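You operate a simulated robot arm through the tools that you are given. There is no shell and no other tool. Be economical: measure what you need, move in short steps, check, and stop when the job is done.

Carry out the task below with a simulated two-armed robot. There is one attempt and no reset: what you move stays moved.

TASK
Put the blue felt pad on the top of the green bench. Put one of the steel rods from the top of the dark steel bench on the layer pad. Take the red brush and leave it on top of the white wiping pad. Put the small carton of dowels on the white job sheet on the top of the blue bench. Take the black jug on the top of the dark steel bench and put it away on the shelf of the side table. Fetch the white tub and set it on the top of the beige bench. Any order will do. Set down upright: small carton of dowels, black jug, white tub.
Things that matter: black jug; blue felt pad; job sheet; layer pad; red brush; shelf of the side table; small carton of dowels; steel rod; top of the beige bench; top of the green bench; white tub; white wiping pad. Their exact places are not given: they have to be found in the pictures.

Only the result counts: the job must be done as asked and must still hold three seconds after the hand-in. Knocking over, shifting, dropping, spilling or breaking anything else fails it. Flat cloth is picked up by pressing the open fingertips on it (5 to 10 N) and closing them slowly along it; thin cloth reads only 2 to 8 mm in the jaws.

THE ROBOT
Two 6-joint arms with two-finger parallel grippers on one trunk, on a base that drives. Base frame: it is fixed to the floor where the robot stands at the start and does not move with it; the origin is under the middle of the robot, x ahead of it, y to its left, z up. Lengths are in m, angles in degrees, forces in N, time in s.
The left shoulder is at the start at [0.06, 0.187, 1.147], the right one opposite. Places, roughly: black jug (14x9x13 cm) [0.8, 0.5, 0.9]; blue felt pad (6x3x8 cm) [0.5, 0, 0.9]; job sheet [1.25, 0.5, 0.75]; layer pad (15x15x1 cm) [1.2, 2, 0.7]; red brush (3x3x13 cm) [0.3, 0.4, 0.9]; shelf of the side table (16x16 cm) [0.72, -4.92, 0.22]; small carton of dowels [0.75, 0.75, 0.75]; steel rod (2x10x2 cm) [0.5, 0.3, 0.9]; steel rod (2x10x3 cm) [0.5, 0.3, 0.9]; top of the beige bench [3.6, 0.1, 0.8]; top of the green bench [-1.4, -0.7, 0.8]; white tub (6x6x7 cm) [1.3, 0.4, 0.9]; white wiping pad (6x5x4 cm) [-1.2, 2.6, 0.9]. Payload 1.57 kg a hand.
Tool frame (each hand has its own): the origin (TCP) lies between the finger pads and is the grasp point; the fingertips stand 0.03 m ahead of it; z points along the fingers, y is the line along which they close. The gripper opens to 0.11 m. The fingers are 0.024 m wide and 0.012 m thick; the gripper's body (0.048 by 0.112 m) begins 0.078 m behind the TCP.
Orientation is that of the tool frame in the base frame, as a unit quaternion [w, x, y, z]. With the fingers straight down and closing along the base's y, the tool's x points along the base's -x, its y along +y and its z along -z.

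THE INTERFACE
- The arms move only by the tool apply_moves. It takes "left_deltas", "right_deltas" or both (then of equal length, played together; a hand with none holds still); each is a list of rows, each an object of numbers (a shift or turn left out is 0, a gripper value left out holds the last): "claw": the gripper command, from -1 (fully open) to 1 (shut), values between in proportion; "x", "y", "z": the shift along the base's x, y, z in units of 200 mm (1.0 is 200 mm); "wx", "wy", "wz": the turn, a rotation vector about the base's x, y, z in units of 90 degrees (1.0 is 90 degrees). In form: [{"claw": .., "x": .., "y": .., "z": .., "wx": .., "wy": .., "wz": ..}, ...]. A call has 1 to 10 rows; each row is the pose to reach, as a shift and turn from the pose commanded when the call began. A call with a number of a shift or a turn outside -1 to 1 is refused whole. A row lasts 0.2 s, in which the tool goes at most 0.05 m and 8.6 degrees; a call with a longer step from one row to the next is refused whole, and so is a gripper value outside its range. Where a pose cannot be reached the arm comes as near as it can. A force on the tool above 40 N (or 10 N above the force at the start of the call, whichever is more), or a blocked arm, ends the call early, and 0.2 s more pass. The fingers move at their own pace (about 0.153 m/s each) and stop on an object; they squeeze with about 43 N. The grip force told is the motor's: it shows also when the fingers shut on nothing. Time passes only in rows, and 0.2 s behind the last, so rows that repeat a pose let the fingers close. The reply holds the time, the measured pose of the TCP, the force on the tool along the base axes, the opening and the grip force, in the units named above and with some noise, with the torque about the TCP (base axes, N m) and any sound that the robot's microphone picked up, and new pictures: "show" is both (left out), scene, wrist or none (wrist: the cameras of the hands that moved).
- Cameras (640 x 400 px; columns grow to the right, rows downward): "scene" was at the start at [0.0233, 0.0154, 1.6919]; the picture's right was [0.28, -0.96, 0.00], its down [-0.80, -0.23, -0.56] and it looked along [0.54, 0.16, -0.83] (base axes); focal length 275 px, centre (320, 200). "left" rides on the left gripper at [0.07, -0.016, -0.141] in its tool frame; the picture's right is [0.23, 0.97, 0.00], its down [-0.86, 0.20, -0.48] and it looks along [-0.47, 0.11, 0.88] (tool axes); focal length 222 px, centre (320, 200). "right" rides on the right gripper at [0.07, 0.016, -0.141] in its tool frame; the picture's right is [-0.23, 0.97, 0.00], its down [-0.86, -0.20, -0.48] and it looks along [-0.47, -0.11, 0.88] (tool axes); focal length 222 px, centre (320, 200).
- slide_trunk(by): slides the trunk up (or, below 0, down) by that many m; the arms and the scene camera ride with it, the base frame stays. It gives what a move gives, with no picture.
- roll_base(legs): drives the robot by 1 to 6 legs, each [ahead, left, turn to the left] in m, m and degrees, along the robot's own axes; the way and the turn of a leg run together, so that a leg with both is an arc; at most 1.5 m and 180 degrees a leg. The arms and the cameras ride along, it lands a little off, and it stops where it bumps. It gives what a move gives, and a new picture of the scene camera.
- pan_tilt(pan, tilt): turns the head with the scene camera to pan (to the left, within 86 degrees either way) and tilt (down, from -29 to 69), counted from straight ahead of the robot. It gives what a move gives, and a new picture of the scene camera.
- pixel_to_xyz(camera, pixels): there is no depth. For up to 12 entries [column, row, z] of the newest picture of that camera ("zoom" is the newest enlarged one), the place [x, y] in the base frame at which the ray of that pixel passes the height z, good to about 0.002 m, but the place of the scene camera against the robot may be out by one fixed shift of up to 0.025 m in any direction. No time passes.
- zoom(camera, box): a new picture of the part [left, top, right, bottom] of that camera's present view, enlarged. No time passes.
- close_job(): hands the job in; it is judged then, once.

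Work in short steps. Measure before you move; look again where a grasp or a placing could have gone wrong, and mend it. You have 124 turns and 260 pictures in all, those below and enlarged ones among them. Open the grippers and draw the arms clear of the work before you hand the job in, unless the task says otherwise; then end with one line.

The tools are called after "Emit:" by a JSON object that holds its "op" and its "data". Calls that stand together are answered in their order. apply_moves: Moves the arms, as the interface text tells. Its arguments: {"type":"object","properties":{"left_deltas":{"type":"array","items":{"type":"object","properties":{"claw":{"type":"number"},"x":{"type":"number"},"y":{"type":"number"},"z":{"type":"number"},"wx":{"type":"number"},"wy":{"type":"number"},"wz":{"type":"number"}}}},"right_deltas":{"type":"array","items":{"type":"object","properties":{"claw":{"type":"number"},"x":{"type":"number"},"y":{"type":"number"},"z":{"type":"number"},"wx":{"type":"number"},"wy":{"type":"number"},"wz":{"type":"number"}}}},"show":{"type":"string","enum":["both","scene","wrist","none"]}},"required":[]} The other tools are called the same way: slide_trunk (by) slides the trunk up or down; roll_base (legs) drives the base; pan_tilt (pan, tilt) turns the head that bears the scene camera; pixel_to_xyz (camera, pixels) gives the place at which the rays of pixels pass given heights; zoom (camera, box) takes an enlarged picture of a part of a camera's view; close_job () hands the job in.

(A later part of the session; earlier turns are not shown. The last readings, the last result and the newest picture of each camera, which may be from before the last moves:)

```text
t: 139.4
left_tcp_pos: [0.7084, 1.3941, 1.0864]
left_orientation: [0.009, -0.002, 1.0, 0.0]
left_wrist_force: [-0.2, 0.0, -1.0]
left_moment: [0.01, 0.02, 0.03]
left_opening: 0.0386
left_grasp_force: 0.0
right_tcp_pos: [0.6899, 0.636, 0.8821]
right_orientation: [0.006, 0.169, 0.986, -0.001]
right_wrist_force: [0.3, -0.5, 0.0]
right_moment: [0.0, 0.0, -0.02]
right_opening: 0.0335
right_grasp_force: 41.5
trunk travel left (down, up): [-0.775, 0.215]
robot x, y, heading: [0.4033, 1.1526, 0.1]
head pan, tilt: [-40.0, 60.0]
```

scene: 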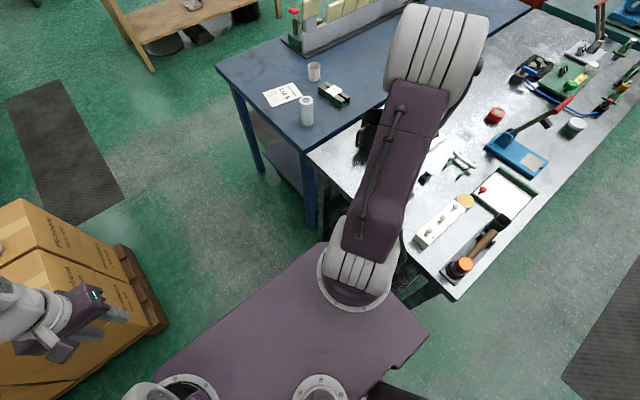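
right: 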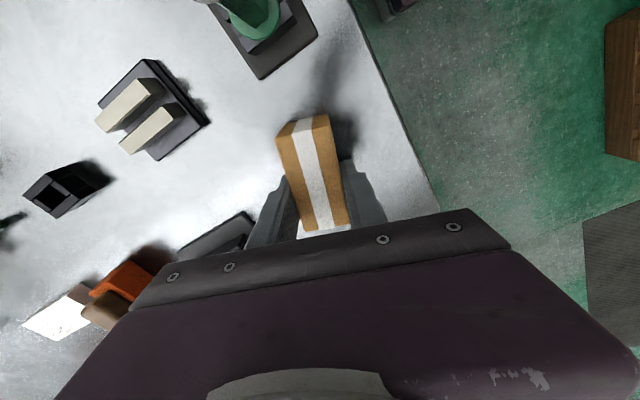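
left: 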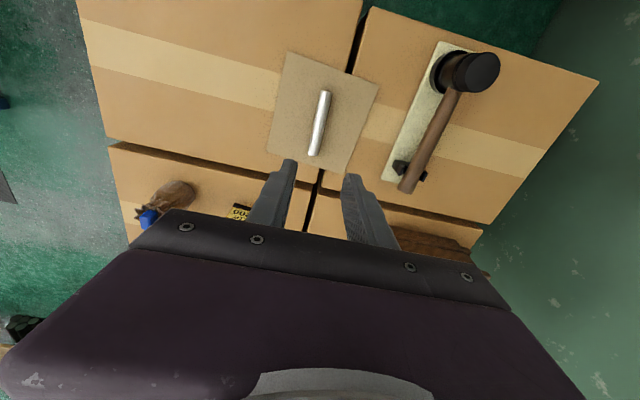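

Gripped (33 mm). I lift high and drive ahead alongside the blue bench toward the job sheet.

Emit:
{"op": "apply_moves", "data": {"right_deltas": [{"z": 0.2}, {"z": 0.44}, {"z": 0.68}, {"z": 0.92}, {"z": 1.0, "y": 0.1}, {"z": 1.0, "y": 0.3}, {"z": 1.0, "y": 0.45}], "show": "none"}}

Emit:
{"op": "apply_moves", "data": {"right_deltas": [{"z": 0.2}, {"z": 0.35}], "show": "wrist"}}

Emit:
{"op": "roll_base", "data": {"legs": [[0.55, -0.03, 0]]}}

```text
t: 141.1
left_tcp_pos: [0.7098, 1.3946, 1.0865]
left_orientation: [0.008, -0.002, 1.0, 0.001]
left_wrist_force: [0.5, 1.0, 0.6]
left_moment: [-0.03, 0.01, 0.0]
left_opening: 0.0386
left_grasp_force: 0.2
right_tcp_pos: [0.6889, 0.7283, 1.0828]
right_orientation: [0.006, 0.168, 0.986, -0.003]
right_wrist_force: [0.8, -0.1, -1.2]
right_moment: [-0.06, -0.06, -0.01]
right_opening: 0.0338
right_grasp_force: 41.3
trunk travel left (down, up): [-0.775, 0.215]
robot x, y, heading: [0.4026, 1.1494, -0.2]
head pan, tilt: [-40.0, 60.0]
```

```text
t: 141.7
left_tcp_pos: [0.7086, 1.3953, 1.0868]
left_orientation: [0.009, -0.003, 1.0, 0.0]
left_wrist_force: [0.3, 0.6, 0.7]
left_moment: [0.0, 0.02, 0.02]
left_opening: 0.0383
left_grasp_force: 0.1
right_tcp_pos: [0.6893, 0.7289, 1.1519]
right_orientation: [0.006, 0.169, 0.986, -0.002]
right_wrist_force: [-0.3, -0.5, -2.3]
right_moment: [-0.02, -0.03, 0.02]
right_opening: 0.0337
right_grasp_force: 42.2
trunk travel left (down, up): [-0.775, 0.215]
robot x, y, heading: [0.4029, 1.1466, 0.2]
head pan, tilt: [-40.0, 60.0]
```

right: 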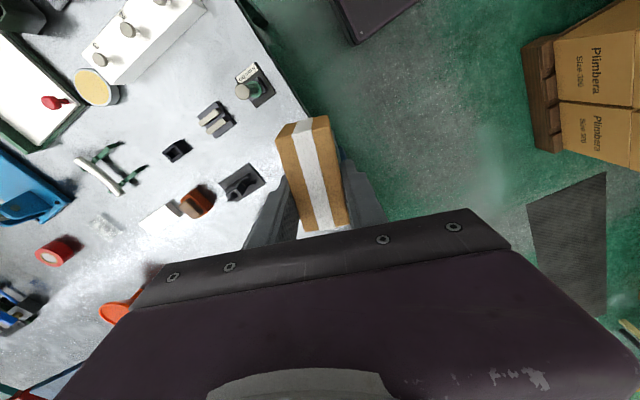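

```text
t: 144.8
left_tcp_pos: [1.2611, 1.3657, 1.086]
left_orientation: [0.009, -0.001, 1.0, 0.001]
left_wrist_force: [-0.5, -0.4, 0.1]
left_moment: [-0.01, -0.01, -0.04]
left_opening: 0.0385
left_grasp_force: 0.1
right_tcp_pos: [1.2393, 0.6978, 1.1528]
right_orientation: [0.006, 0.169, 0.986, -0.001]
right_wrist_force: [-1.1, 0.3, -2.0]
right_moment: [-0.01, -0.03, -0.01]
right_opening: 0.0337
right_grasp_force: 41.3
trunk travel left (down, up): [-0.775, 0.215]
robot x, y, heading: [0.9532, 1.1192, 0.2]
head pan, tilt: [-40.0, 60.0]
```

scene: 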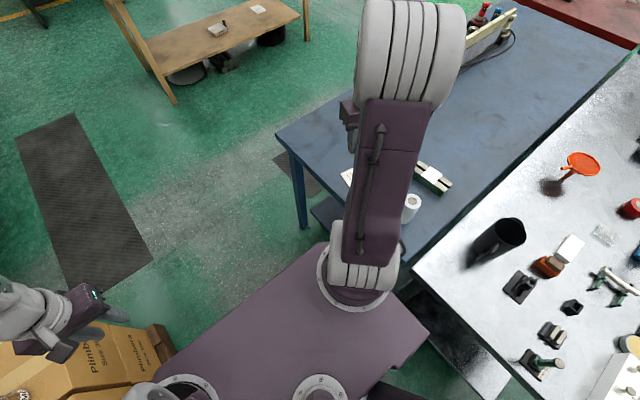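

The left hand hovers beside the cartons, clear. I look through the right wrist camera for the job sheet.

Emit:
{"op": "zoom", "data": {"camera": "right", "box": [0, 0, 640, 400]}}

```text
1.00 times, centred on (320, 200) of right
```

zoom: 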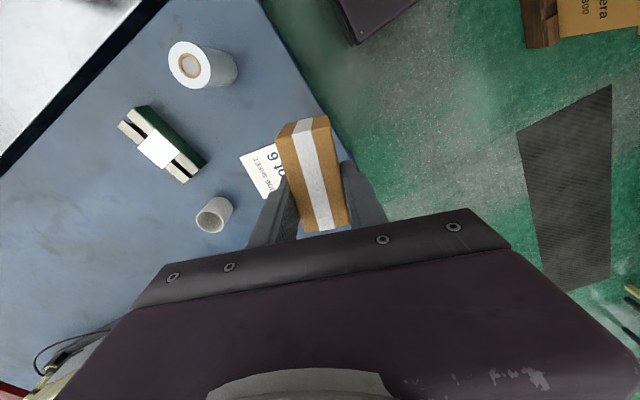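

Part of the sheet shows at (262,168). I measure its visible corners, the tub and the roll.

Emit:
{"op": "pixel_to_xyz", "data": {"camera": "zoom", "pixels": [[240, 158, 0.85], [274, 144, 0.85], [265, 198, 0.85], [205, 220, 0.85], [228, 200, 0.92], [225, 70, 0.85], [328, 115, 0.85], [160, 150, 0.87]]}}

Emit:
{"op": "pixel_to_xyz", "data": {"camera": "scene", "pixels": [[342, 175, 0.85], [352, 168, 0.85], [275, 135, 0.85], [412, 215, 0.85]]}}

```text
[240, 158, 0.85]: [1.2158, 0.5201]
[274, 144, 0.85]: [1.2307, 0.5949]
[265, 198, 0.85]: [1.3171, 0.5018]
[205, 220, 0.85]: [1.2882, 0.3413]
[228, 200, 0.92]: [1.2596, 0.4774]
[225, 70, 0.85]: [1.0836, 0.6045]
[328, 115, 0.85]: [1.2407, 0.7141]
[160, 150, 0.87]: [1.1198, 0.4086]
```

```text
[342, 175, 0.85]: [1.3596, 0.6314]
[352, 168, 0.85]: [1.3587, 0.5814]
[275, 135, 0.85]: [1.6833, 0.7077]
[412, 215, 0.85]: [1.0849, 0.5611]
```

The sheet's centre is about (1.283,0.58). I move the carton above it at z≈1.0 and look.

Emit:
{"op": "apply_moves", "data": {"right_deltas": [{"x": 0.07, "y": -0.2}, {"x": 0.14, "y": -0.4}, {"x": 0.21, "y": -0.59}, {"x": 0.21, "y": -0.59, "z": -0.22}, {"x": 0.21, "y": -0.59, "z": -0.45}, {"x": 0.21, "y": -0.59, "z": -0.7}, {"x": 0.21, "y": -0.59, "z": -0.75}]}}

Emit:
{"op": "zoom", "data": {"camera": "right", "box": [200, 40, 440, 240]}}

```text
t: 146.4
left_tcp_pos: [1.2611, 1.3653, 1.0862]
left_orientation: [0.007, -0.002, 1.0, 0.001]
left_wrist_force: [0.6, 0.2, -0.6]
left_moment: [0.0, -0.02, -0.02]
left_opening: 0.0383
left_grasp_force: 0.0
right_tcp_pos: [1.2827, 0.5804, 1.0024]
right_orientation: [0.006, 0.168, 0.986, -0.002]
right_wrist_force: [1.0, -0.4, -2.3]
right_moment: [-0.01, -0.01, -0.04]
right_opening: 0.0339
right_grasp_force: 41.4
trunk travel left (down, up): [-0.775, 0.215]
robot x, y, heading: [0.9541, 1.1192, 0.2]
head pan, tilt: [-40.0, 60.0]
```

scene: 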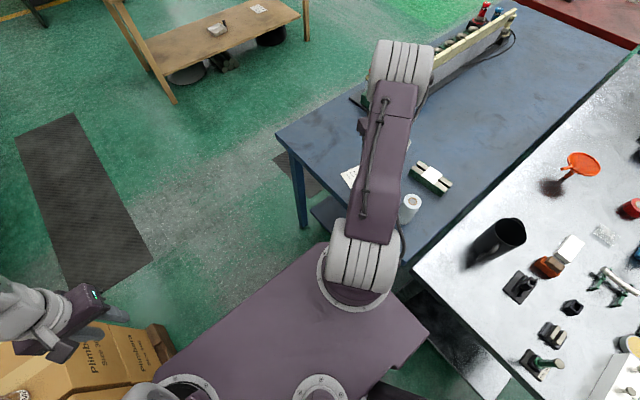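
right: 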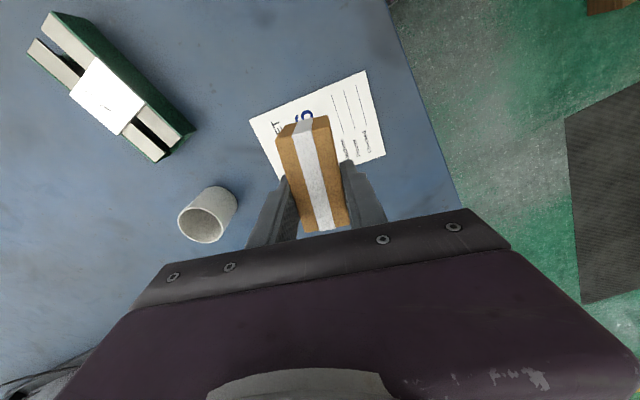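

```text
2.00 times, centred on (320, 140) of right
```

zoom: 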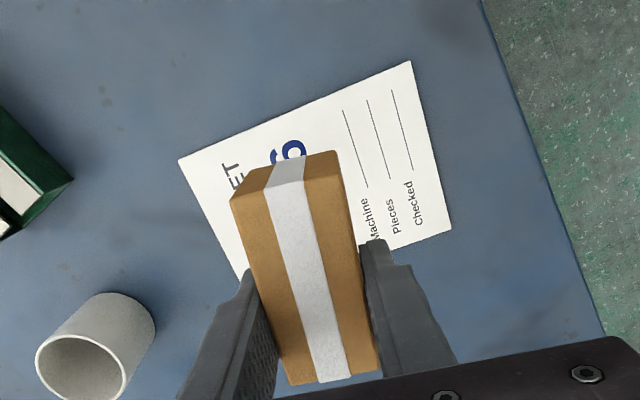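

Three sheet corners are visible: zoom (178,160), (410,60), (451,230).

Emit:
{"op": "pixel_to_xyz", "data": {"camera": "zoom", "pixels": [[178, 160, 0.85], [410, 60, 0.85], [451, 230, 0.85], [178, 160, 0.83], [410, 60, 0.83], [451, 230, 0.83], [95, 365, 0.92], [120, 320, 0.92], [105, 300, 0.85]]}}

```text
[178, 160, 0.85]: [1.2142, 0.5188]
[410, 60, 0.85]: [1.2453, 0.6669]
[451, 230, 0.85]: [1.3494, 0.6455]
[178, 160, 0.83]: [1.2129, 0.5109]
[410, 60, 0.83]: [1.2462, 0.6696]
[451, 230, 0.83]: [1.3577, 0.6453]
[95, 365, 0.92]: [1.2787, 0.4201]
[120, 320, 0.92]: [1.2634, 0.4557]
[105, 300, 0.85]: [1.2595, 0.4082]
```

Centre (1.282,0.582): aligned. I lower to just above, then slowly to contact.

Emit:
{"op": "apply_moves", "data": {"right_deltas": [{"z": -0.2}, {"z": -0.4}, {"z": -0.52}, {"z": -0.56}, {"z": -0.59}, {"z": -0.61}, {"z": -0.63}], "show": "none"}}

```text
t: 148.1
left_tcp_pos: [1.2575, 1.3681, 1.0865]
left_orientation: [0.009, -0.001, 1.0, -0.001]
left_wrist_force: [0.7, -0.6, -0.1]
left_moment: [0.01, 0.04, -0.03]
left_opening: 0.0385
left_grasp_force: 0.0
right_tcp_pos: [1.2837, 0.579, 0.8821]
right_orientation: [0.01, 0.169, 0.986, -0.006]
right_wrist_force: [-5.4, 6.5, 25.7]
right_moment: [0.48, 0.52, -0.02]
right_opening: 0.0336
right_grasp_force: 41.3
trunk travel left (down, up): [-0.775, 0.215]
robot x, y, heading: [0.9574, 1.1204, 0.0]
head pan, tilt: [-40.0, 60.0]
stopped in row 7 (right hand): the force on the tool passed its limit (the readings are from after the stop); the commanded pose is now the measured one
```

Contact. I relieve, open slowly and rise.

Emit:
{"op": "apply_moves", "data": {"right_deltas": [{"z": 0.008}, {"z": 0.012, "claw": 0.38}, {"z": 0.012, "claw": 0.3}, {"z": 0.015, "claw": 0.2}, {"z": 0.03, "claw": 0.1}, {"z": 0.15}, {"z": 0.35}, {"z": 0.55}, {"z": 0.75}]}}

Emit:
{"op": "zoom", "data": {"camera": "right", "box": [140, 20, 440, 240]}}

```text
t: 150.1
left_tcp_pos: [1.2606, 1.3658, 1.0876]
left_orientation: [0.009, -0.001, 1.0, 0.0]
left_wrist_force: [-0.2, 0.1, 0.1]
left_moment: [0.01, 0.01, -0.01]
left_opening: 0.0387
left_grasp_force: 0.0
right_tcp_pos: [1.2838, 0.5786, 1.0297]
right_orientation: [0.009, 0.168, 0.986, -0.004]
right_wrist_force: [0.0, -0.1, 0.7]
right_moment: [0.06, 0.0, 0.0]
right_opening: 0.0497
right_grasp_force: 0.1
trunk travel left (down, up): [-0.775, 0.215]
robot x, y, heading: [0.9527, 1.1201, 0.1]
head pan, tilt: [-40.0, 60.0]
```

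scene: 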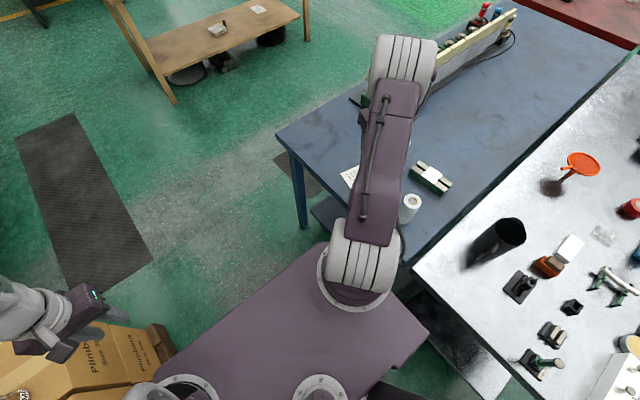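
right: 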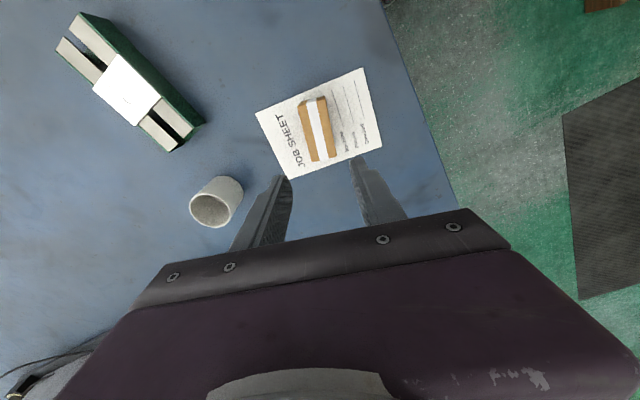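

```text
1.82 times, centred on (290, 130) of right
```

zoom: 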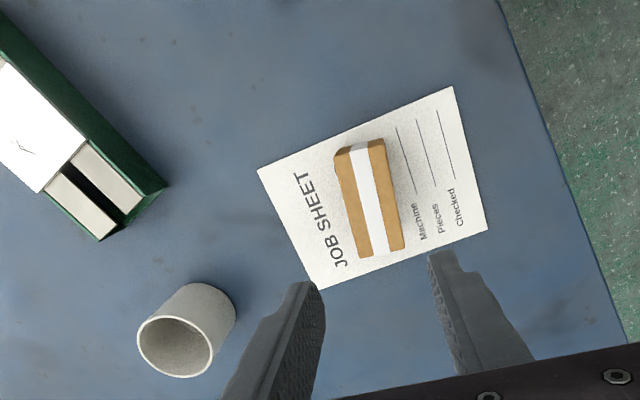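

Carton is on the sheet. The tub's rim is centred at zoom (175,345), base around (205,310). I compute it.

Emit:
{"op": "pixel_to_xyz", "data": {"camera": "zoom", "pixels": [[176, 346, 0.92], [138, 338, 0.92], [214, 352, 0.92], [176, 315, 0.92], [172, 377, 0.92], [207, 305, 0.85], [176, 346, 0.91]]}}

```text
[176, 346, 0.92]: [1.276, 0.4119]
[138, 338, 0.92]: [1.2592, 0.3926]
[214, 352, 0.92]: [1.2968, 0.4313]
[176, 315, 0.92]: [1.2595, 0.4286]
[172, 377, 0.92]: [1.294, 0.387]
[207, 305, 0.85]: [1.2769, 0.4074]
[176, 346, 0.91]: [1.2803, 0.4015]
```

Tub centre ≈(1.277,0.410), rim z≈0.92. I raise the hand and draw it back, then drive 0.22 ahead and 0.03 right to bring the tub in reach.

Emit:
{"op": "apply_moves", "data": {"right_deltas": [{"z": 0.2}, {"z": 0.45}, {"z": 0.55, "x": -0.2, "wz": 0.05}, {"z": 0.55, "x": -0.4, "wz": 0.13}, {"z": 0.55, "x": -0.6, "wz": 0.21}, {"z": 0.55, "x": -0.8, "claw": -1, "wz": 0.21}], "show": "none"}}

Emit:
{"op": "roll_base", "data": {"legs": [[0.22, -0.03, 0]]}}

Emit:
{"op": "apply_moves", "data": {"right_deltas": [{"y": -0.2}, {"y": -0.4}, {"y": -0.58}], "show": "wrist"}}

```text
t: 151.5
left_tcp_pos: [1.2605, 1.3651, 1.0866]
left_orientation: [0.009, -0.001, 1.0, 0.0]
left_wrist_force: [0.2, -0.2, -0.6]
left_moment: [0.02, -0.02, 0.01]
left_opening: 0.0383
left_grasp_force: 0.1
right_tcp_pos: [1.1236, 0.5779, 1.1391]
right_orientation: [0.011, 0.003, 1.0, -0.002]
right_wrist_force: [-0.8, -0.3, -0.6]
right_moment: [0.01, -0.03, 0.04]
right_opening: 0.1099
right_grasp_force: 0.2
trunk travel left (down, up): [-0.775, 0.215]
robot x, y, heading: [0.9521, 1.1191, 0.1]
head pan, tilt: [-40.0, 60.0]
```

```text
t: 153.2
left_tcp_pos: [1.4797, 1.3355, 1.0855]
left_orientation: [0.008, -0.002, 1.0, 0.001]
left_wrist_force: [0.4, -0.2, -0.7]
left_moment: [0.03, 0.02, -0.01]
left_opening: 0.0385
left_grasp_force: 0.1
right_tcp_pos: [1.3447, 0.5493, 1.1382]
right_orientation: [0.01, 0.004, 1.0, -0.003]
right_wrist_force: [-0.5, -0.4, -0.3]
right_moment: [-0.01, 0.03, 0.01]
right_opening: 0.11
right_grasp_force: 0.0
trunk travel left (down, up): [-0.775, 0.215]
robot x, y, heading: [1.1726, 1.0937, 0.0]
head pan, tilt: [-40.0, 60.0]
```

scene: 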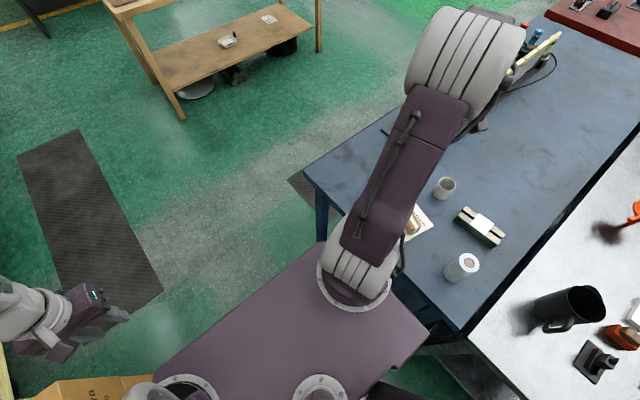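

```text
t: 154.0
left_tcp_pos: [1.4817, 1.3351, 1.087]
left_orientation: [0.008, -0.002, 1.0, 0.001]
left_wrist_force: [0.8, 0.1, 0.0]
left_moment: [-0.01, 0.03, -0.01]
left_opening: 0.0387
left_grasp_force: 0.1
right_tcp_pos: [1.3464, 0.4311, 1.1382]
right_orientation: [0.009, 0.003, 1.0, -0.002]
right_wrist_force: [0.1, 0.5, 0.2]
right_moment: [0.01, 0.0, 0.0]
right_opening: 0.1101
right_grasp_force: 0.0
trunk travel left (down, up): [-0.775, 0.215]
robot x, y, heading: [1.174, 1.0918, 0.4]
head pan, tilt: [-40.0, 60.0]
```

right: 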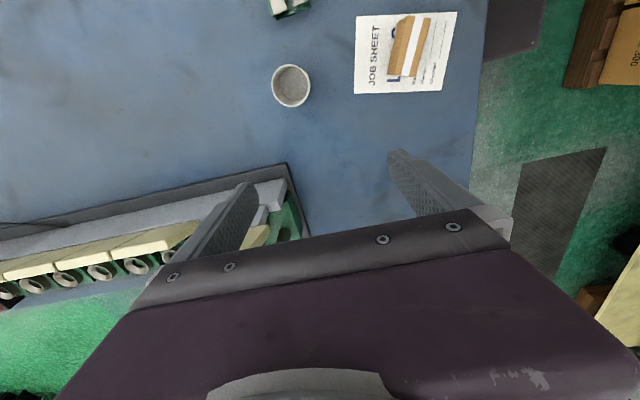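

Tub rim centre at (291,85), nearly from above. I measure it.

Emit:
{"op": "pixel_to_xyz", "data": {"camera": "right", "pixels": [[291, 84, 0.92], [272, 84, 0.92], [310, 84, 0.92], [291, 64, 0.92], [291, 105, 0.92]]}}

```text
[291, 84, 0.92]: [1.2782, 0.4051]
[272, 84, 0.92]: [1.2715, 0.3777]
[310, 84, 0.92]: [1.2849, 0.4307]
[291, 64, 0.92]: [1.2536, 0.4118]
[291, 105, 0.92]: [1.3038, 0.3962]
```

Tub at (1.278,0.407). I come above it and lower to TCP 0.97 for a check.

Emit:
{"op": "apply_moves", "data": {"right_deltas": [{"x": -0.2, "y": -0.06}, {"x": -0.342, "y": -0.12}, {"x": -0.342, "y": -0.12, "z": -0.24}, {"x": -0.342, "y": -0.12, "z": -0.48}, {"x": -0.342, "y": -0.12, "z": -0.72}, {"x": -0.342, "y": -0.12, "z": -0.84}, {"x": -0.342, "y": -0.12, "z": -0.84}], "show": "wrist"}}

```text
t: 155.6
left_tcp_pos: [1.4813, 1.336, 1.0853]
left_orientation: [0.009, -0.002, 1.0, 0.001]
left_wrist_force: [-0.4, -0.6, -0.3]
left_moment: [0.03, 0.01, -0.01]
left_opening: 0.0384
left_grasp_force: 0.0
right_tcp_pos: [1.2782, 0.4103, 0.9691]
right_orientation: [0.01, 0.004, 1.0, -0.003]
right_wrist_force: [0.5, -0.6, 0.7]
right_moment: [0.01, 0.03, 0.01]
right_opening: 0.1103
right_grasp_force: 0.0
trunk travel left (down, up): [-0.775, 0.215]
robot x, y, heading: [1.1763, 1.0931, 0.1]
head pan, tilt: [-40.0, 60.0]
```

right: 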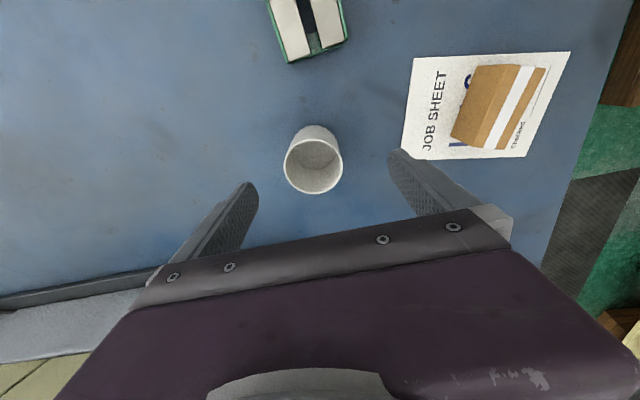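

Emit:
{"op": "pixel_to_xyz", "data": {"camera": "right", "pixels": [[314, 165, 0.92], [285, 162, 0.92], [343, 166, 0.92], [314, 165, 0.91]]}}

```text
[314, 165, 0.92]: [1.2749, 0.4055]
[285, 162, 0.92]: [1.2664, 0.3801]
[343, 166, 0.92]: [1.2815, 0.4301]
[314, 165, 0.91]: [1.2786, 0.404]
```

Aligned to within 5 mm (tub at ≈(1.277,0.405)). I descend to TCP 0.898 and close.

Emit:
{"op": "apply_moves", "data": {"right_deltas": [{"y": -0.022, "z": -0.18}, {"y": -0.022, "z": -0.35}, {"y": -0.022, "z": -0.35, "claw": -0.3}, {"y": -0.022, "z": -0.35, "claw": 0.3}, {"y": -0.022, "z": -0.35, "claw": 1}, {"y": -0.022, "z": -0.35, "claw": 1}, {"y": -0.022, "z": -0.35, "claw": 1}], "show": "wrist"}}

```text
t: 157.2
left_tcp_pos: [1.4818, 1.3355, 1.085]
left_orientation: [0.008, -0.002, 1.0, 0.0]
left_wrist_force: [0.8, -0.8, -0.6]
left_moment: [0.02, -0.01, -0.01]
left_opening: 0.0387
left_grasp_force: 0.1
right_tcp_pos: [1.2776, 0.4053, 0.9006]
right_orientation: [0.009, 0.003, 1.0, -0.003]
right_wrist_force: [-1.0, 1.0, 0.1]
right_moment: [0.01, -0.03, 0.01]
right_opening: 0.0537
right_grasp_force: 42.9
trunk travel left (down, up): [-0.775, 0.215]
robot x, y, heading: [1.1749, 1.0921, 0.3]
head pan, tilt: [-40.0, 60.0]
```

right: 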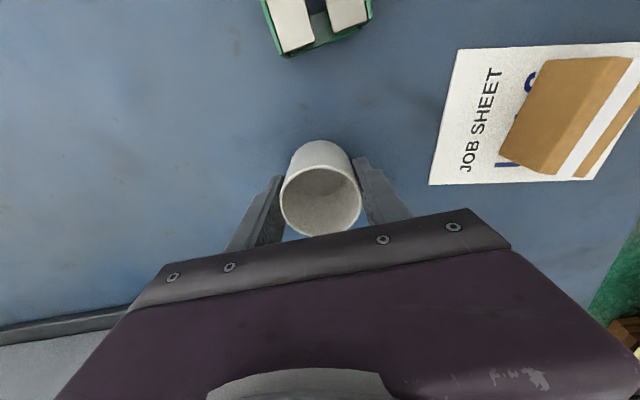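

Tub gripped (54 mm). I lift it, bring it closer in, and drive around to the beige bench.

Emit:
{"op": "apply_moves", "data": {"right_deltas": [{"z": 0.2}, {"z": 0.44}, {"z": 0.68}, {"z": 0.92}, {"z": 0.97, "y": 0.22}, {"z": 0.97, "y": 0.46}, {"z": 0.97, "y": 0.7}, {"z": 0.97, "y": 0.93}, {"z": 0.97, "y": 1.0, "x": 0.2}, {"z": 0.97, "y": 1.0, "x": 0.44}], "show": "wrist"}}

Emit:
{"op": "roll_base", "data": {"legs": [[1.2, 0, 0], [0.2, -0.75, 0], [0.2, 0, 0]]}}

Emit:
{"op": "pan_tilt", "data": {"pan": 0, "tilt": 45}}

```text
t: 159.4
left_tcp_pos: [1.4818, 1.3358, 1.0865]
left_orientation: [0.007, -0.002, 1.0, 0.001]
left_wrist_force: [0.1, 0.4, -0.1]
left_moment: [-0.02, 0.03, -0.03]
left_opening: 0.0387
left_grasp_force: 0.1
right_tcp_pos: [1.3695, 0.6037, 1.094]
right_orientation: [0.01, 0.005, 1.0, -0.002]
right_wrist_force: [0.8, -0.7, -0.9]
right_moment: [0.02, 0.03, 0.01]
right_opening: 0.0537
right_grasp_force: 42.5
trunk travel left (down, up): [-0.775, 0.215]
robot x, y, heading: [1.1731, 1.0889, 0.3]
head pan, tilt: [-40.0, 60.0]
```

right: 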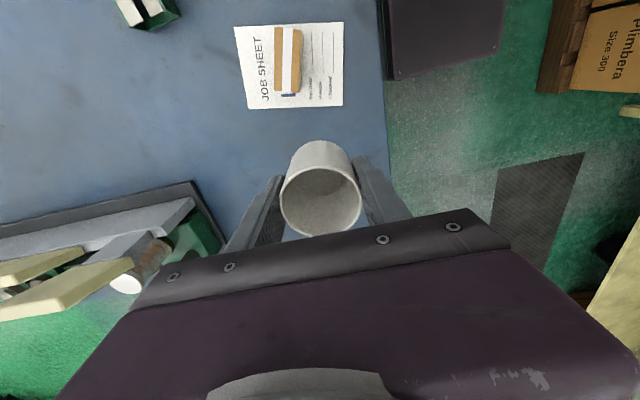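

```text
t: 170.4
left_tcp_pos: [3.0796, 0.5971, 1.0882]
left_orientation: [0.008, -0.002, 1.0, 0.001]
left_wrist_force: [0.6, 0.2, -0.3]
left_moment: [0.0, 0.02, 0.0]
left_opening: 0.0388
left_grasp_force: 0.0
right_tcp_pos: [2.9638, -0.1336, 1.0949]
right_orientation: [0.01, 0.005, 1.0, -0.003]
right_wrist_force: [-0.5, -0.3, -0.5]
right_moment: [-0.02, -0.02, -0.03]
right_opening: 0.0534
right_grasp_force: 43.4
trunk travel left (down, up): [-0.775, 0.215]
robot x, y, heading: [2.7756, 0.3502, 0.1]
head pan, tilt: [-40.0, 60.0]
```

scene: 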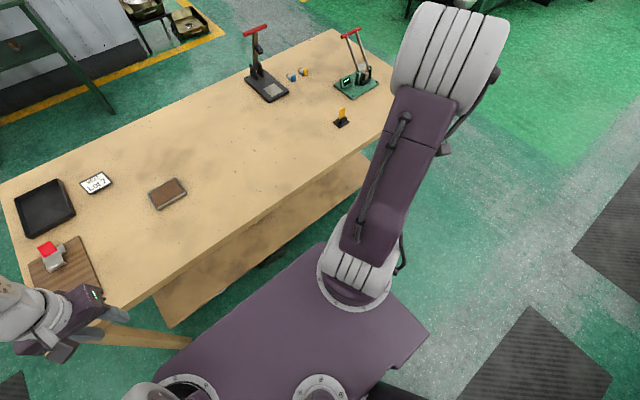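

```text
t: 171.5
left_tcp_pos: [3.0808, 0.5982, 1.0857]
left_orientation: [0.009, -0.002, 1.0, 0.001]
left_wrist_force: [-0.2, -0.4, 0.5]
left_moment: [-0.01, -0.03, 0.02]
left_opening: 0.0383
left_grasp_force: 0.0
right_tcp_pos: [2.9651, -0.1338, 1.0938]
right_orientation: [0.01, 0.004, 1.0, -0.003]
right_wrist_force: [-0.1, 0.4, -0.6]
right_moment: [-0.01, 0.0, 0.0]
right_opening: 0.0535
right_grasp_force: 42.7
trunk travel left (down, up): [-0.775, 0.215]
robot x, y, heading: [2.7739, 0.3527, 0.2]
head pan, tilt: [0.0, 45.0]
```

scene: 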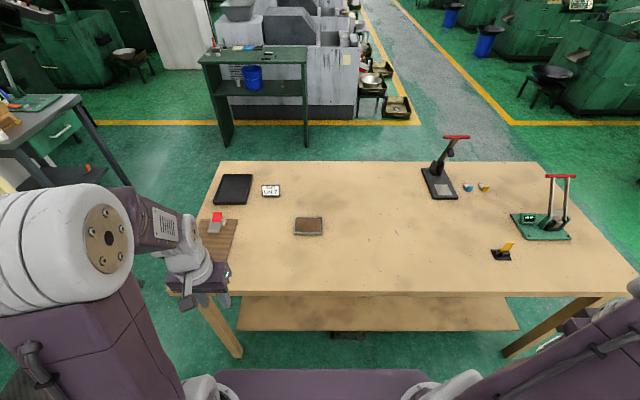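

Beige bench lies ahead with a free middle front, e.g. (420,255). I measure.

Emit:
{"op": "pixel_to_xyz", "data": {"camera": "scene", "pixels": [[400, 292, 0.8], [420, 255, 0.8], [420, 255, 0.85], [500, 255, 0.8], [310, 228, 0.8], [400, 292, 0.85], [220, 292, 0.8], [620, 292, 0.8], [242, 357, 0.0]]}}

```text
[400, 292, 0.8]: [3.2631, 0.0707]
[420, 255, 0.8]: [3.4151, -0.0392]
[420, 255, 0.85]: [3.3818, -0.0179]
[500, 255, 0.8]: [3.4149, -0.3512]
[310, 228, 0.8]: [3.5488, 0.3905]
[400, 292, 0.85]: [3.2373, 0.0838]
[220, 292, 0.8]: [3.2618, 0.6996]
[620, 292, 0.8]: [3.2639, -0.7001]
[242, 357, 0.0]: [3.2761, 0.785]
```

Front edge x≈3.24. I drive 0.14 ahead, then move the tub over a free spot at about (3.38,-0.03), high.

Emit:
{"op": "roll_base", "data": {"legs": [[0.14, 0, 0]]}}

Emit:
{"op": "apply_moves", "data": {"right_deltas": [{"x": 0.2, "y": 0.1}, {"x": 0.4, "y": 0.2}, {"x": 0.6, "y": 0.3}, {"x": 0.8, "y": 0.4}, {"x": 1.0, "y": 0.45}, {"x": 1.0, "y": 0.45}]}}

```text
t: 172.8
left_tcp_pos: [3.2198, 0.5981, 1.0868]
left_orientation: [0.009, -0.002, 1.0, 0.001]
left_wrist_force: [0.4, 0.4, -0.2]
left_moment: [0.0, -0.02, 0.01]
left_opening: 0.0385
left_grasp_force: 0.1
right_tcp_pos: [3.1038, -0.1339, 1.0939]
right_orientation: [0.011, 0.005, 1.0, -0.004]
right_wrist_force: [0.0, -0.3, -0.9]
right_moment: [0.0, -0.02, -0.01]
right_opening: 0.0532
right_grasp_force: 43.7
trunk travel left (down, up): [-0.775, 0.215]
robot x, y, heading: [2.9151, 0.3576, 0.1]
head pan, tilt: [0.0, 45.0]
```

scene: 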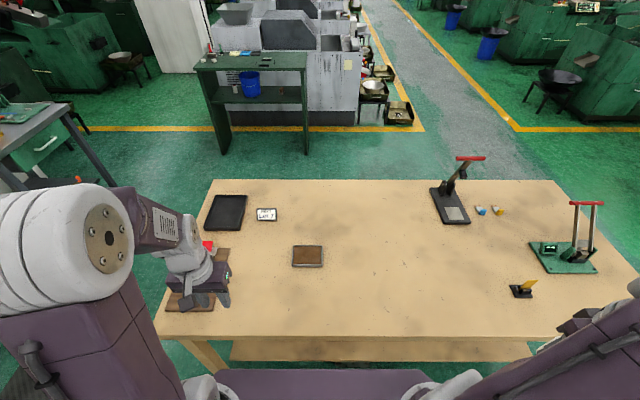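

```text
t: 174.2
left_tcp_pos: [3.2213, 0.5971, 1.0861]
left_orientation: [0.008, -0.002, 1.0, 0.001]
left_wrist_force: [0.5, -0.7, 0.2]
left_moment: [0.03, -0.02, -0.01]
left_opening: 0.0385
left_grasp_force: 0.1
right_tcp_pos: [3.3063, -0.0437, 1.0937]
right_orientation: [0.009, 0.004, 1.0, -0.003]
right_wrist_force: [0.3, 0.2, -0.9]
right_moment: [-0.01, 0.0, 0.02]
right_opening: 0.0531
right_grasp_force: 43.1
trunk travel left (down, up): [-0.775, 0.215]
robot x, y, heading: [2.9132, 0.3536, -0.1]
head pan, tilt: [0.0, 45.0]
```

scene: 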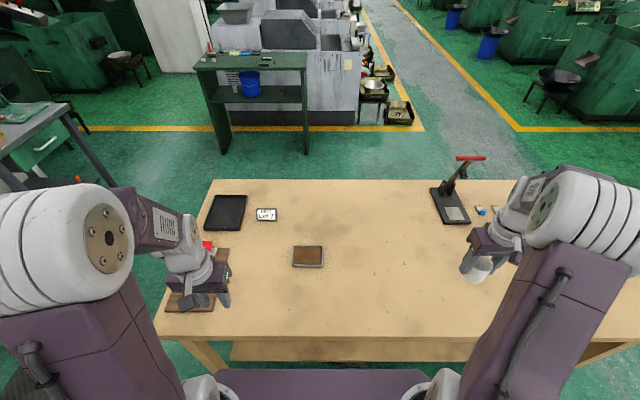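
right: 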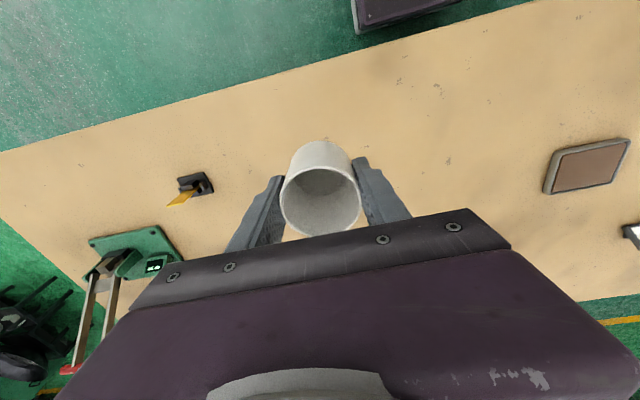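

The spot below is empty. I move 7 cm further in and lower to TCP 0.93.

Emit:
{"op": "apply_moves", "data": {"right_deltas": [{"x": 0.2}, {"x": 0.35}, {"x": 0.35, "z": -0.22}, {"x": 0.35, "z": -0.44}, {"x": 0.35, "z": -0.66}, {"x": 0.35, "z": -0.82}, {"x": 0.35, "z": -0.82}], "show": "wrist"}}

Emit:
{"op": "apply_moves", "data": {"right_deltas": [{"z": -0.05}, {"z": -0.1}, {"z": -0.15}, {"z": -0.2}, {"z": -0.25}, {"z": -0.3}, {"z": -0.35}, {"z": -0.4}, {"z": -0.45}, {"z": -0.5}], "show": "none"}}

```text
t: 175.8
left_tcp_pos: [3.2223, 0.598, 1.0869]
left_orientation: [0.007, -0.002, 1.0, 0.001]
left_wrist_force: [-0.5, 0.1, -0.1]
left_moment: [0.0, 0.02, 0.02]
left_opening: 0.0385
left_grasp_force: 0.1
right_tcp_pos: [3.3771, -0.0439, 0.9288]
right_orientation: [0.01, 0.005, 1.0, -0.002]
right_wrist_force: [-0.5, -0.2, 0.1]
right_moment: [0.0, -0.02, -0.02]
right_opening: 0.0533
right_grasp_force: 43.3
trunk travel left (down, up): [-0.775, 0.215]
robot x, y, heading: [2.9122, 0.3539, 0.1]
head pan, tilt: [0.0, 45.0]
```

right: 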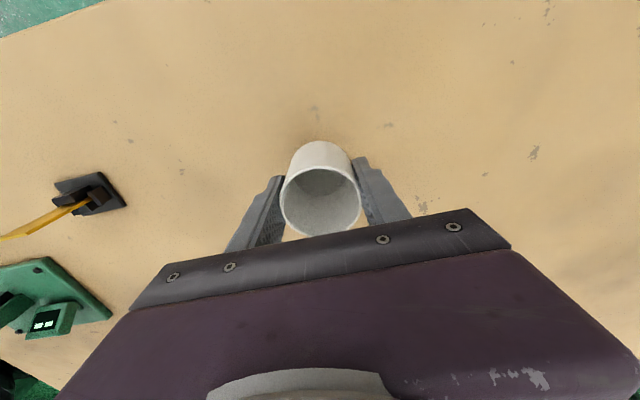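

```text
t: 177.1
left_tcp_pos: [3.219, 0.6001, 1.0867]
left_orientation: [0.009, -0.002, 1.0, 0.0]
left_wrist_force: [0.1, 0.1, 0.8]
left_moment: [0.01, 0.03, 0.01]
left_opening: 0.0388
left_grasp_force: 0.0
right_tcp_pos: [3.3747, -0.0431, 0.8836]
right_orientation: [0.011, 0.005, 1.0, -0.004]
right_wrist_force: [-8.2, 3.7, 28.1]
right_moment: [0.34, 0.08, 0.07]
right_opening: 0.0524
right_grasp_force: 43.3
trunk travel left (down, up): [-0.775, 0.215]
robot x, y, heading: [2.9134, 0.3547, -0.0]
head pan, tilt: [0.0, 45.0]
stopped in row 6 (right hand): the force on the tool passed its limit (the readings are from after the stop); the commanded pose is now the measured one
```

Contact at 0.884. I relieve slightly, open gradually and rise.

Emit:
{"op": "apply_moves", "data": {"right_deltas": [{"z": 0.01}, {"z": 0.01, "claw": -0.02}, {"z": 0.01, "claw": -0.3}, {"z": 0.012, "claw": -0.6}, {"z": 0.02, "claw": -0.9}, {"z": 0.15, "claw": -1}, {"z": 0.35}, {"z": 0.55}, {"z": 0.75}, {"z": 0.95}]}}

```text
t: 179.3
left_tcp_pos: [3.2207, 0.5975, 1.0868]
left_orientation: [0.008, -0.002, 1.0, 0.0]
left_wrist_force: [-0.7, 0.0, -0.1]
left_moment: [-0.01, -0.02, 0.0]
left_opening: 0.0384
left_grasp_force: 0.1
right_tcp_pos: [3.3763, -0.0448, 1.0693]
right_orientation: [0.011, 0.004, 1.0, -0.003]
right_wrist_force: [0.3, 0.0, -0.2]
right_moment: [-0.03, 0.01, 0.0]
right_opening: 0.11
right_grasp_force: 0.1
trunk travel left (down, up): [-0.775, 0.215]
robot x, y, heading: [2.9109, 0.3539, 0.1]
head pan, tilt: [0.0, 45.0]
```

scene: 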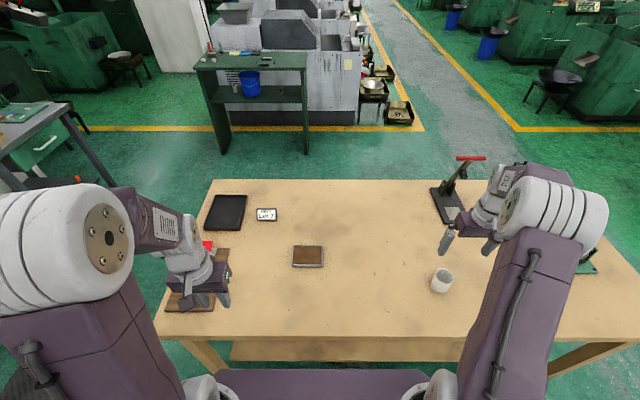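
right: 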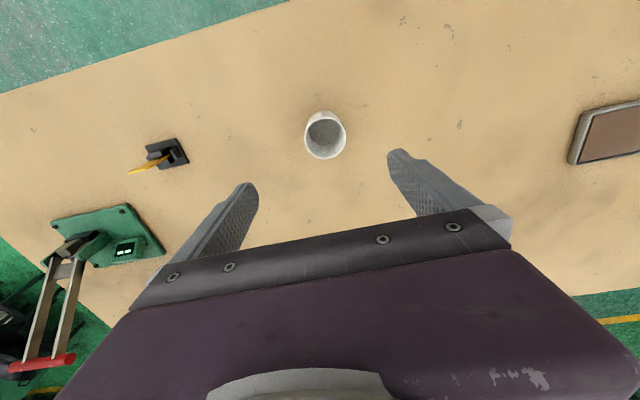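

The tub stands on the beige bench. Next the jug; I first scout the side table: back off, turn right and look towards (0.72,-4.92).

Emit:
{"op": "roll_base", "data": {"legs": [[-0.5, 0, 0], [0, 0, -106]]}}

Emit:
{"op": "pan_tilt", "data": {"pan": 0, "tilt": 15}}

```text
t: 186.7
left_tcp_pos: [2.5658, -0.0075, 1.0857]
left_orientation: [0.006, 0.795, 0.606, -0.007]
left_wrist_force: [-0.2, -0.7, -0.7]
left_moment: [-0.02, 0.02, -0.01]
left_opening: 0.0387
left_grasp_force: 0.2
right_tcp_pos: [1.9041, 0.0126, 1.0687]
right_orientation: [0.003, 0.799, 0.602, -0.009]
right_wrist_force: [-0.4, 0.4, 0.5]
right_moment: [-0.05, 0.04, 0.01]
right_opening: 0.1099
right_grasp_force: 0.0
trunk travel left (down, up): [-0.775, 0.215]
robot x, y, heading: [2.4148, 0.3509, -105.2]
head pan, tilt: [0.0, 45.0]
```

scene: 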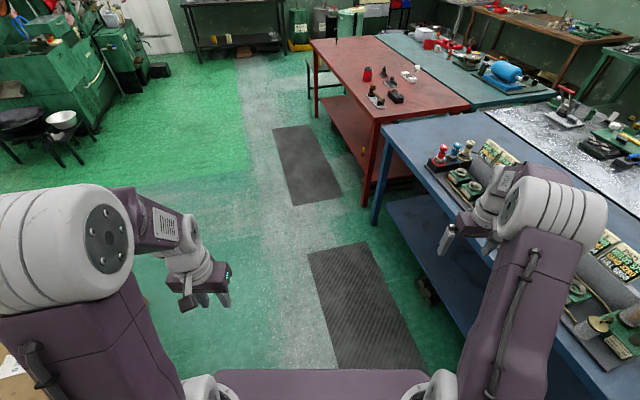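

```text
t: 187.7
left_tcp_pos: [2.5657, -0.0085, 1.0858]
left_orientation: [0.006, 0.795, 0.607, -0.006]
left_wrist_force: [-0.4, -0.2, -0.1]
left_moment: [0.02, -0.01, 0.01]
left_opening: 0.0386
left_grasp_force: 0.0
right_tcp_pos: [1.9048, 0.0127, 1.0678]
right_orientation: [0.003, 0.799, 0.602, -0.009]
right_wrist_force: [0.1, 0.2, -0.4]
right_moment: [-0.03, -0.01, 0.01]
right_opening: 0.11
right_grasp_force: 0.0
trunk travel left (down, up): [-0.775, 0.215]
robot x, y, heading: [2.4125, 0.352, -105.3]
head pan, tilt: [0.0, 15.0]
```

scene: 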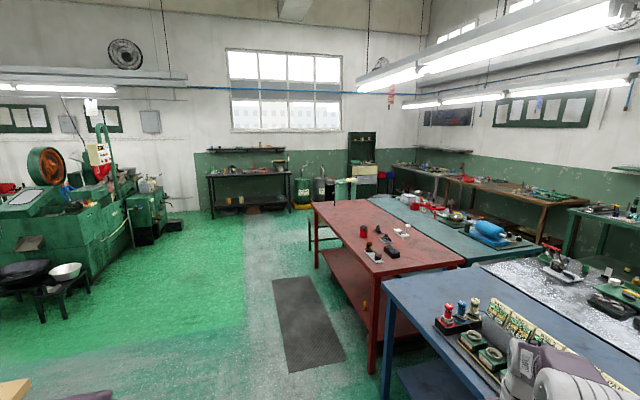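

The side table should be near (332,195). I zoom there.

Emit:
{"op": "zoom", "data": {"camera": "scene", "box": [270, 130, 410, 220]}}

```text
4.44 times, centred on (340, 175) of scene
```

zoom: 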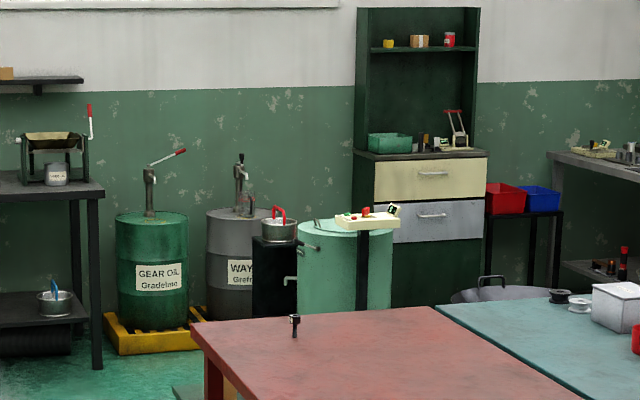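

The table's shelf is hidden from here. I'll grip the jug with a tilted hand from the aisle (handle points to +y), which suits a shelf under a top. I retract the right hand, then drive to (0.58,1.2) facing −y.

Emit:
{"op": "apply_moves", "data": {"right_deltas": [{"x": 0.05, "y": 0.2, "z": 0.1}, {"x": 0.1, "y": 0.4, "z": 0.2}, {"x": 0.15, "y": 0.6, "z": 0.3}, {"x": 0.2, "y": 0.8, "z": 0.35}, {"x": 0.25, "y": 0.95, "z": 0.4}], "show": "none"}}

Emit:
{"op": "roll_base", "data": {"legs": [[0, 0, 15.3], [-0.9, 0, 0], [0, -0.95, 0], [0, -0.88, 0]]}}

Emit:
{"op": "pan_tilt", "data": {"pan": 10, "tilt": 55}}

```text
t: 188.8
left_tcp_pos: [2.5658, -0.0078, 1.0865]
left_orientation: [0.005, 0.795, 0.606, -0.007]
left_wrist_force: [0.6, -0.1, -0.5]
left_moment: [-0.02, 0.02, -0.02]
left_opening: 0.0386
left_grasp_force: 0.1
right_tcp_pos: [1.9566, 0.2041, 1.1485]
right_orientation: [0.004, 0.799, 0.601, -0.011]
right_wrist_force: [0.6, 0.7, 0.6]
right_moment: [-0.02, 0.01, 0.01]
right_opening: 0.1099
right_grasp_force: 0.0
trunk travel left (down, up): [-0.775, 0.215]
robot x, y, heading: [2.4103, 0.3525, -105.5]
head pan, tilt: [0.0, 15.0]
```

```text
t: 203.2
left_tcp_pos: [0.8329, 0.9436, 1.0858]
left_orientation: [0.006, 0.707, 0.707, -0.005]
left_wrist_force: [0.2, 0.3, 0.1]
left_moment: [0.03, 0.03, -0.02]
left_opening: 0.0386
left_grasp_force: 0.1
right_tcp_pos: [0.1892, 0.9872, 1.1488]
right_orientation: [0.005, 0.712, 0.703, -0.01]
right_wrist_force: [-0.2, 0.4, 0.5]
right_moment: [-0.01, -0.02, 0.01]
right_opening: 0.1099
right_grasp_force: 0.0
trunk travel left (down, up): [-0.775, 0.215]
robot x, y, heading: [0.5896, 1.2516, -90.2]
head pan, tilt: [0.0, 15.0]
```

scene: 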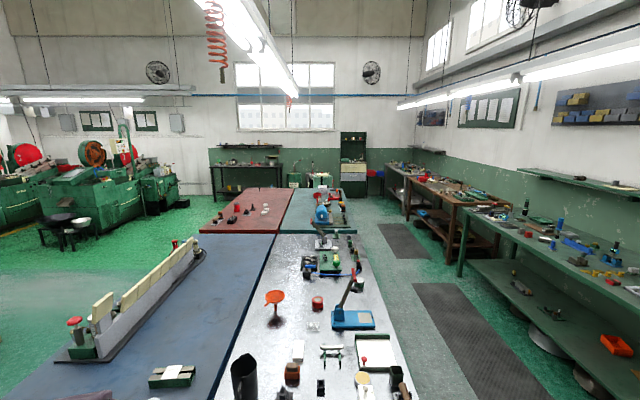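

```text
t: 204.3
left_tcp_pos: [0.8322, 0.9429, 1.0872]
left_orientation: [0.006, 0.708, 0.706, -0.005]
left_wrist_force: [-0.3, -0.3, -0.8]
left_moment: [0.0, 0.01, -0.01]
left_opening: 0.0385
left_grasp_force: 0.0
right_tcp_pos: [0.1884, 0.9868, 1.1485]
right_orientation: [0.005, 0.712, 0.702, -0.01]
right_wrist_force: [-0.1, 0.1, -0.4]
right_moment: [0.02, 0.01, -0.02]
right_opening: 0.1099
right_grasp_force: 0.0
trunk travel left (down, up): [-0.775, 0.215]
robot x, y, heading: [0.5931, 1.2486, -90.2]
head pan, tilt: [10.0, 55.0]
```

scene: 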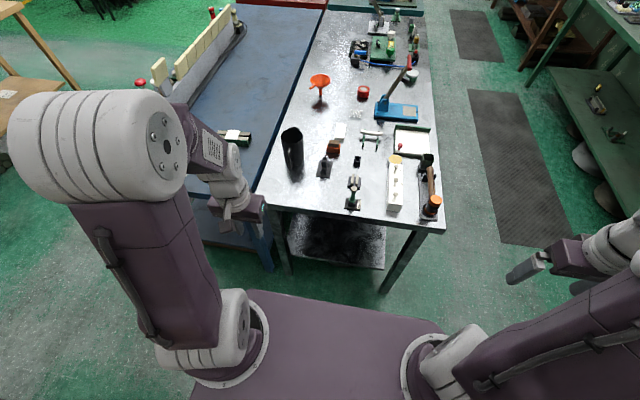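

The jug is at (292,155). I zoom in and measure its base and rim.

Emit:
{"op": "zoom", "data": {"camera": "scene", "box": [240, 100, 400, 220]}}

Emit:
{"op": "pixel_to_xyz", "data": {"camera": "scene", "pixels": [[296, 178, 0.85], [291, 133, 0.98], [291, 133, 0.97], [322, 178, 0.85], [345, 205, 0.85], [280, 208, 0.85], [440, 228, 0.85]]}}

```text
3.33 times, centred on (320, 160) of scene
```

zoom: 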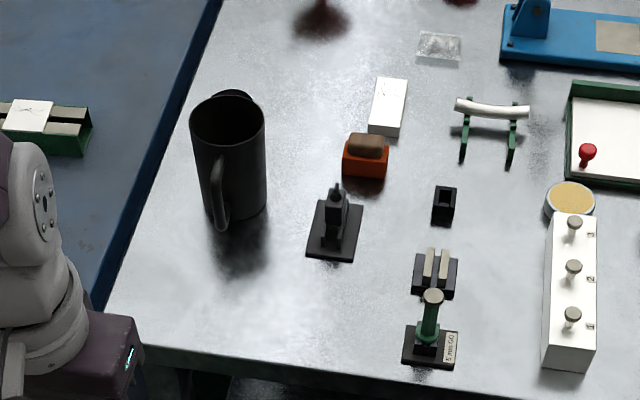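

```text
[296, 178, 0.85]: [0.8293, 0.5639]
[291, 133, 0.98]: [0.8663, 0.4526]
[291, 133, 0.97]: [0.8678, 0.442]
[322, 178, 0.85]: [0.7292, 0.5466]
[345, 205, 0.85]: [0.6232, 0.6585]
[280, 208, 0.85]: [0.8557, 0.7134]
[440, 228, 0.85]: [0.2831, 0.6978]
```

The handle faces me (+y). I look through the left wrist camera for an accurate place.

Emit:
{"op": "zoom", "data": {"camera": "left", "box": [160, 60, 480, 260]}}

```text
2.00 times, centred on (320, 160) of left
```

zoom: 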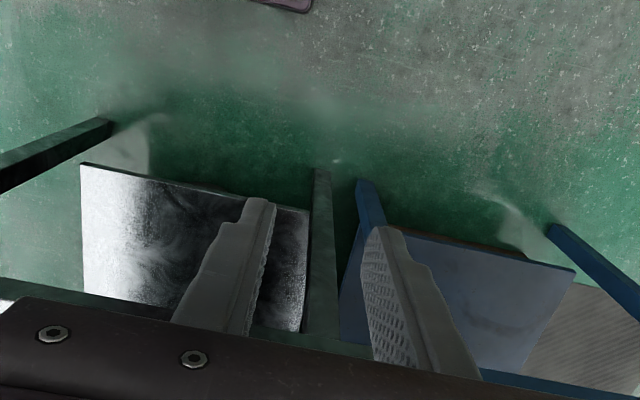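

I tilt the left hand forward by 40° (camera then looks ahead) and raise it slightly.

Emit:
{"op": "apply_moves", "data": {"left_deltas": [{"wx": -0.09, "z": 0.15, "claw": -1}, {"wx": -0.18, "z": 0.3}, {"wx": -0.27, "z": 0.45, "y": -0.1}, {"wx": -0.36, "z": 0.45, "y": -0.3}, {"wx": -0.44, "z": 0.45, "y": -0.5}, {"wx": -0.44, "z": 0.45, "y": -0.5}]}}

Emit:
{"op": "zoom", "data": {"camera": "left", "box": [160, 40, 480, 240]}}

```text
t: 205.7
left_tcp_pos: [0.8325, 0.8449, 1.1758]
left_orientation: [0.247, 0.663, 0.664, -0.243]
left_wrist_force: [0.1, 0.2, 0.0]
left_moment: [0.02, 0.02, -0.04]
left_opening: 0.1099
left_grasp_force: 0.0
right_tcp_pos: [0.1889, 0.9873, 1.149]
right_orientation: [0.005, 0.712, 0.702, -0.009]
right_wrist_force: [0.1, 0.0, 0.5]
right_moment: [-0.02, -0.01, 0.0]
right_opening: 0.1098
right_grasp_force: 0.0
trunk travel left (down, up): [-0.775, 0.215]
robot x, y, heading: [0.5936, 1.2521, -90.1]
head pan, tilt: [10.0, 55.0]
```

scene: 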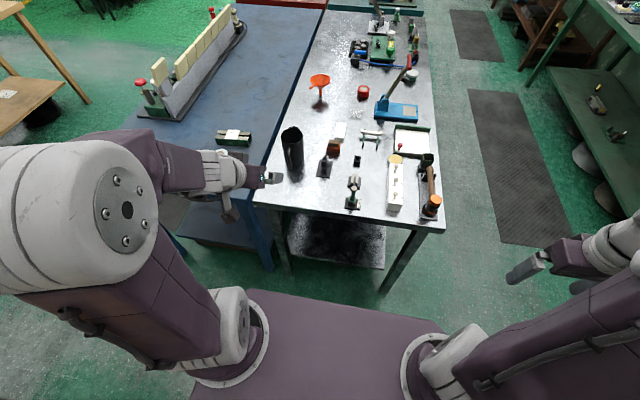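
left: 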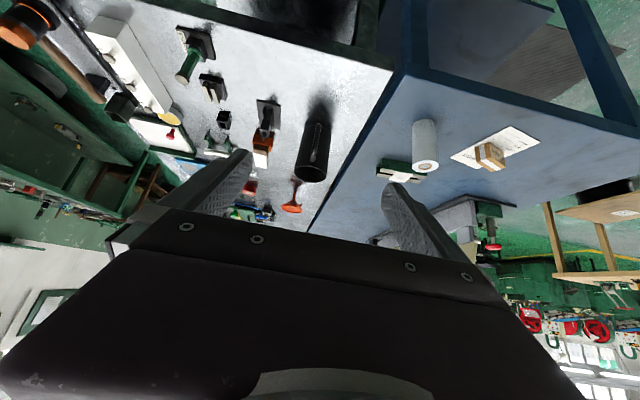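

```text
2.00 times, centred on (320, 140) of left
```

zoom: 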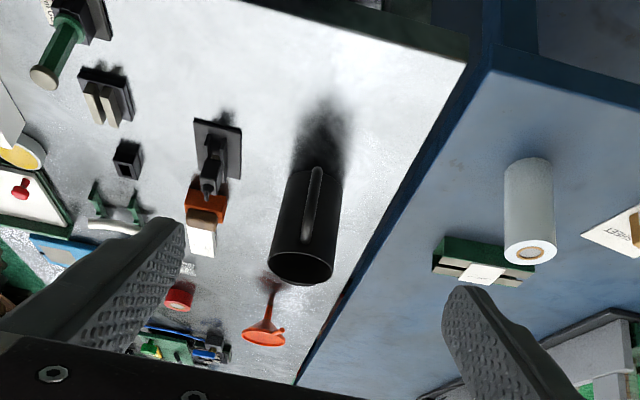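

I query the rim centre and base front edge for the jug.

Emit:
{"op": "pixel_to_xyz", "data": {"camera": "zoom", "pixels": [[301, 266, 0.97], [301, 266, 0.98], [301, 266, 0.99], [270, 262, 0.98], [332, 266, 0.98], [313, 173, 0.85], [291, 173, 0.85], [341, 182, 0.85]]}}

```text
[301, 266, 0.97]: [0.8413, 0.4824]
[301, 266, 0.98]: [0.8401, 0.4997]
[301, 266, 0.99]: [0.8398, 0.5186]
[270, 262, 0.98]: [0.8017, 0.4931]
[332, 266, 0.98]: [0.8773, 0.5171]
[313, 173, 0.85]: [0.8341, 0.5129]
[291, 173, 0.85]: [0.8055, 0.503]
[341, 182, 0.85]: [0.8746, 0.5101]
```

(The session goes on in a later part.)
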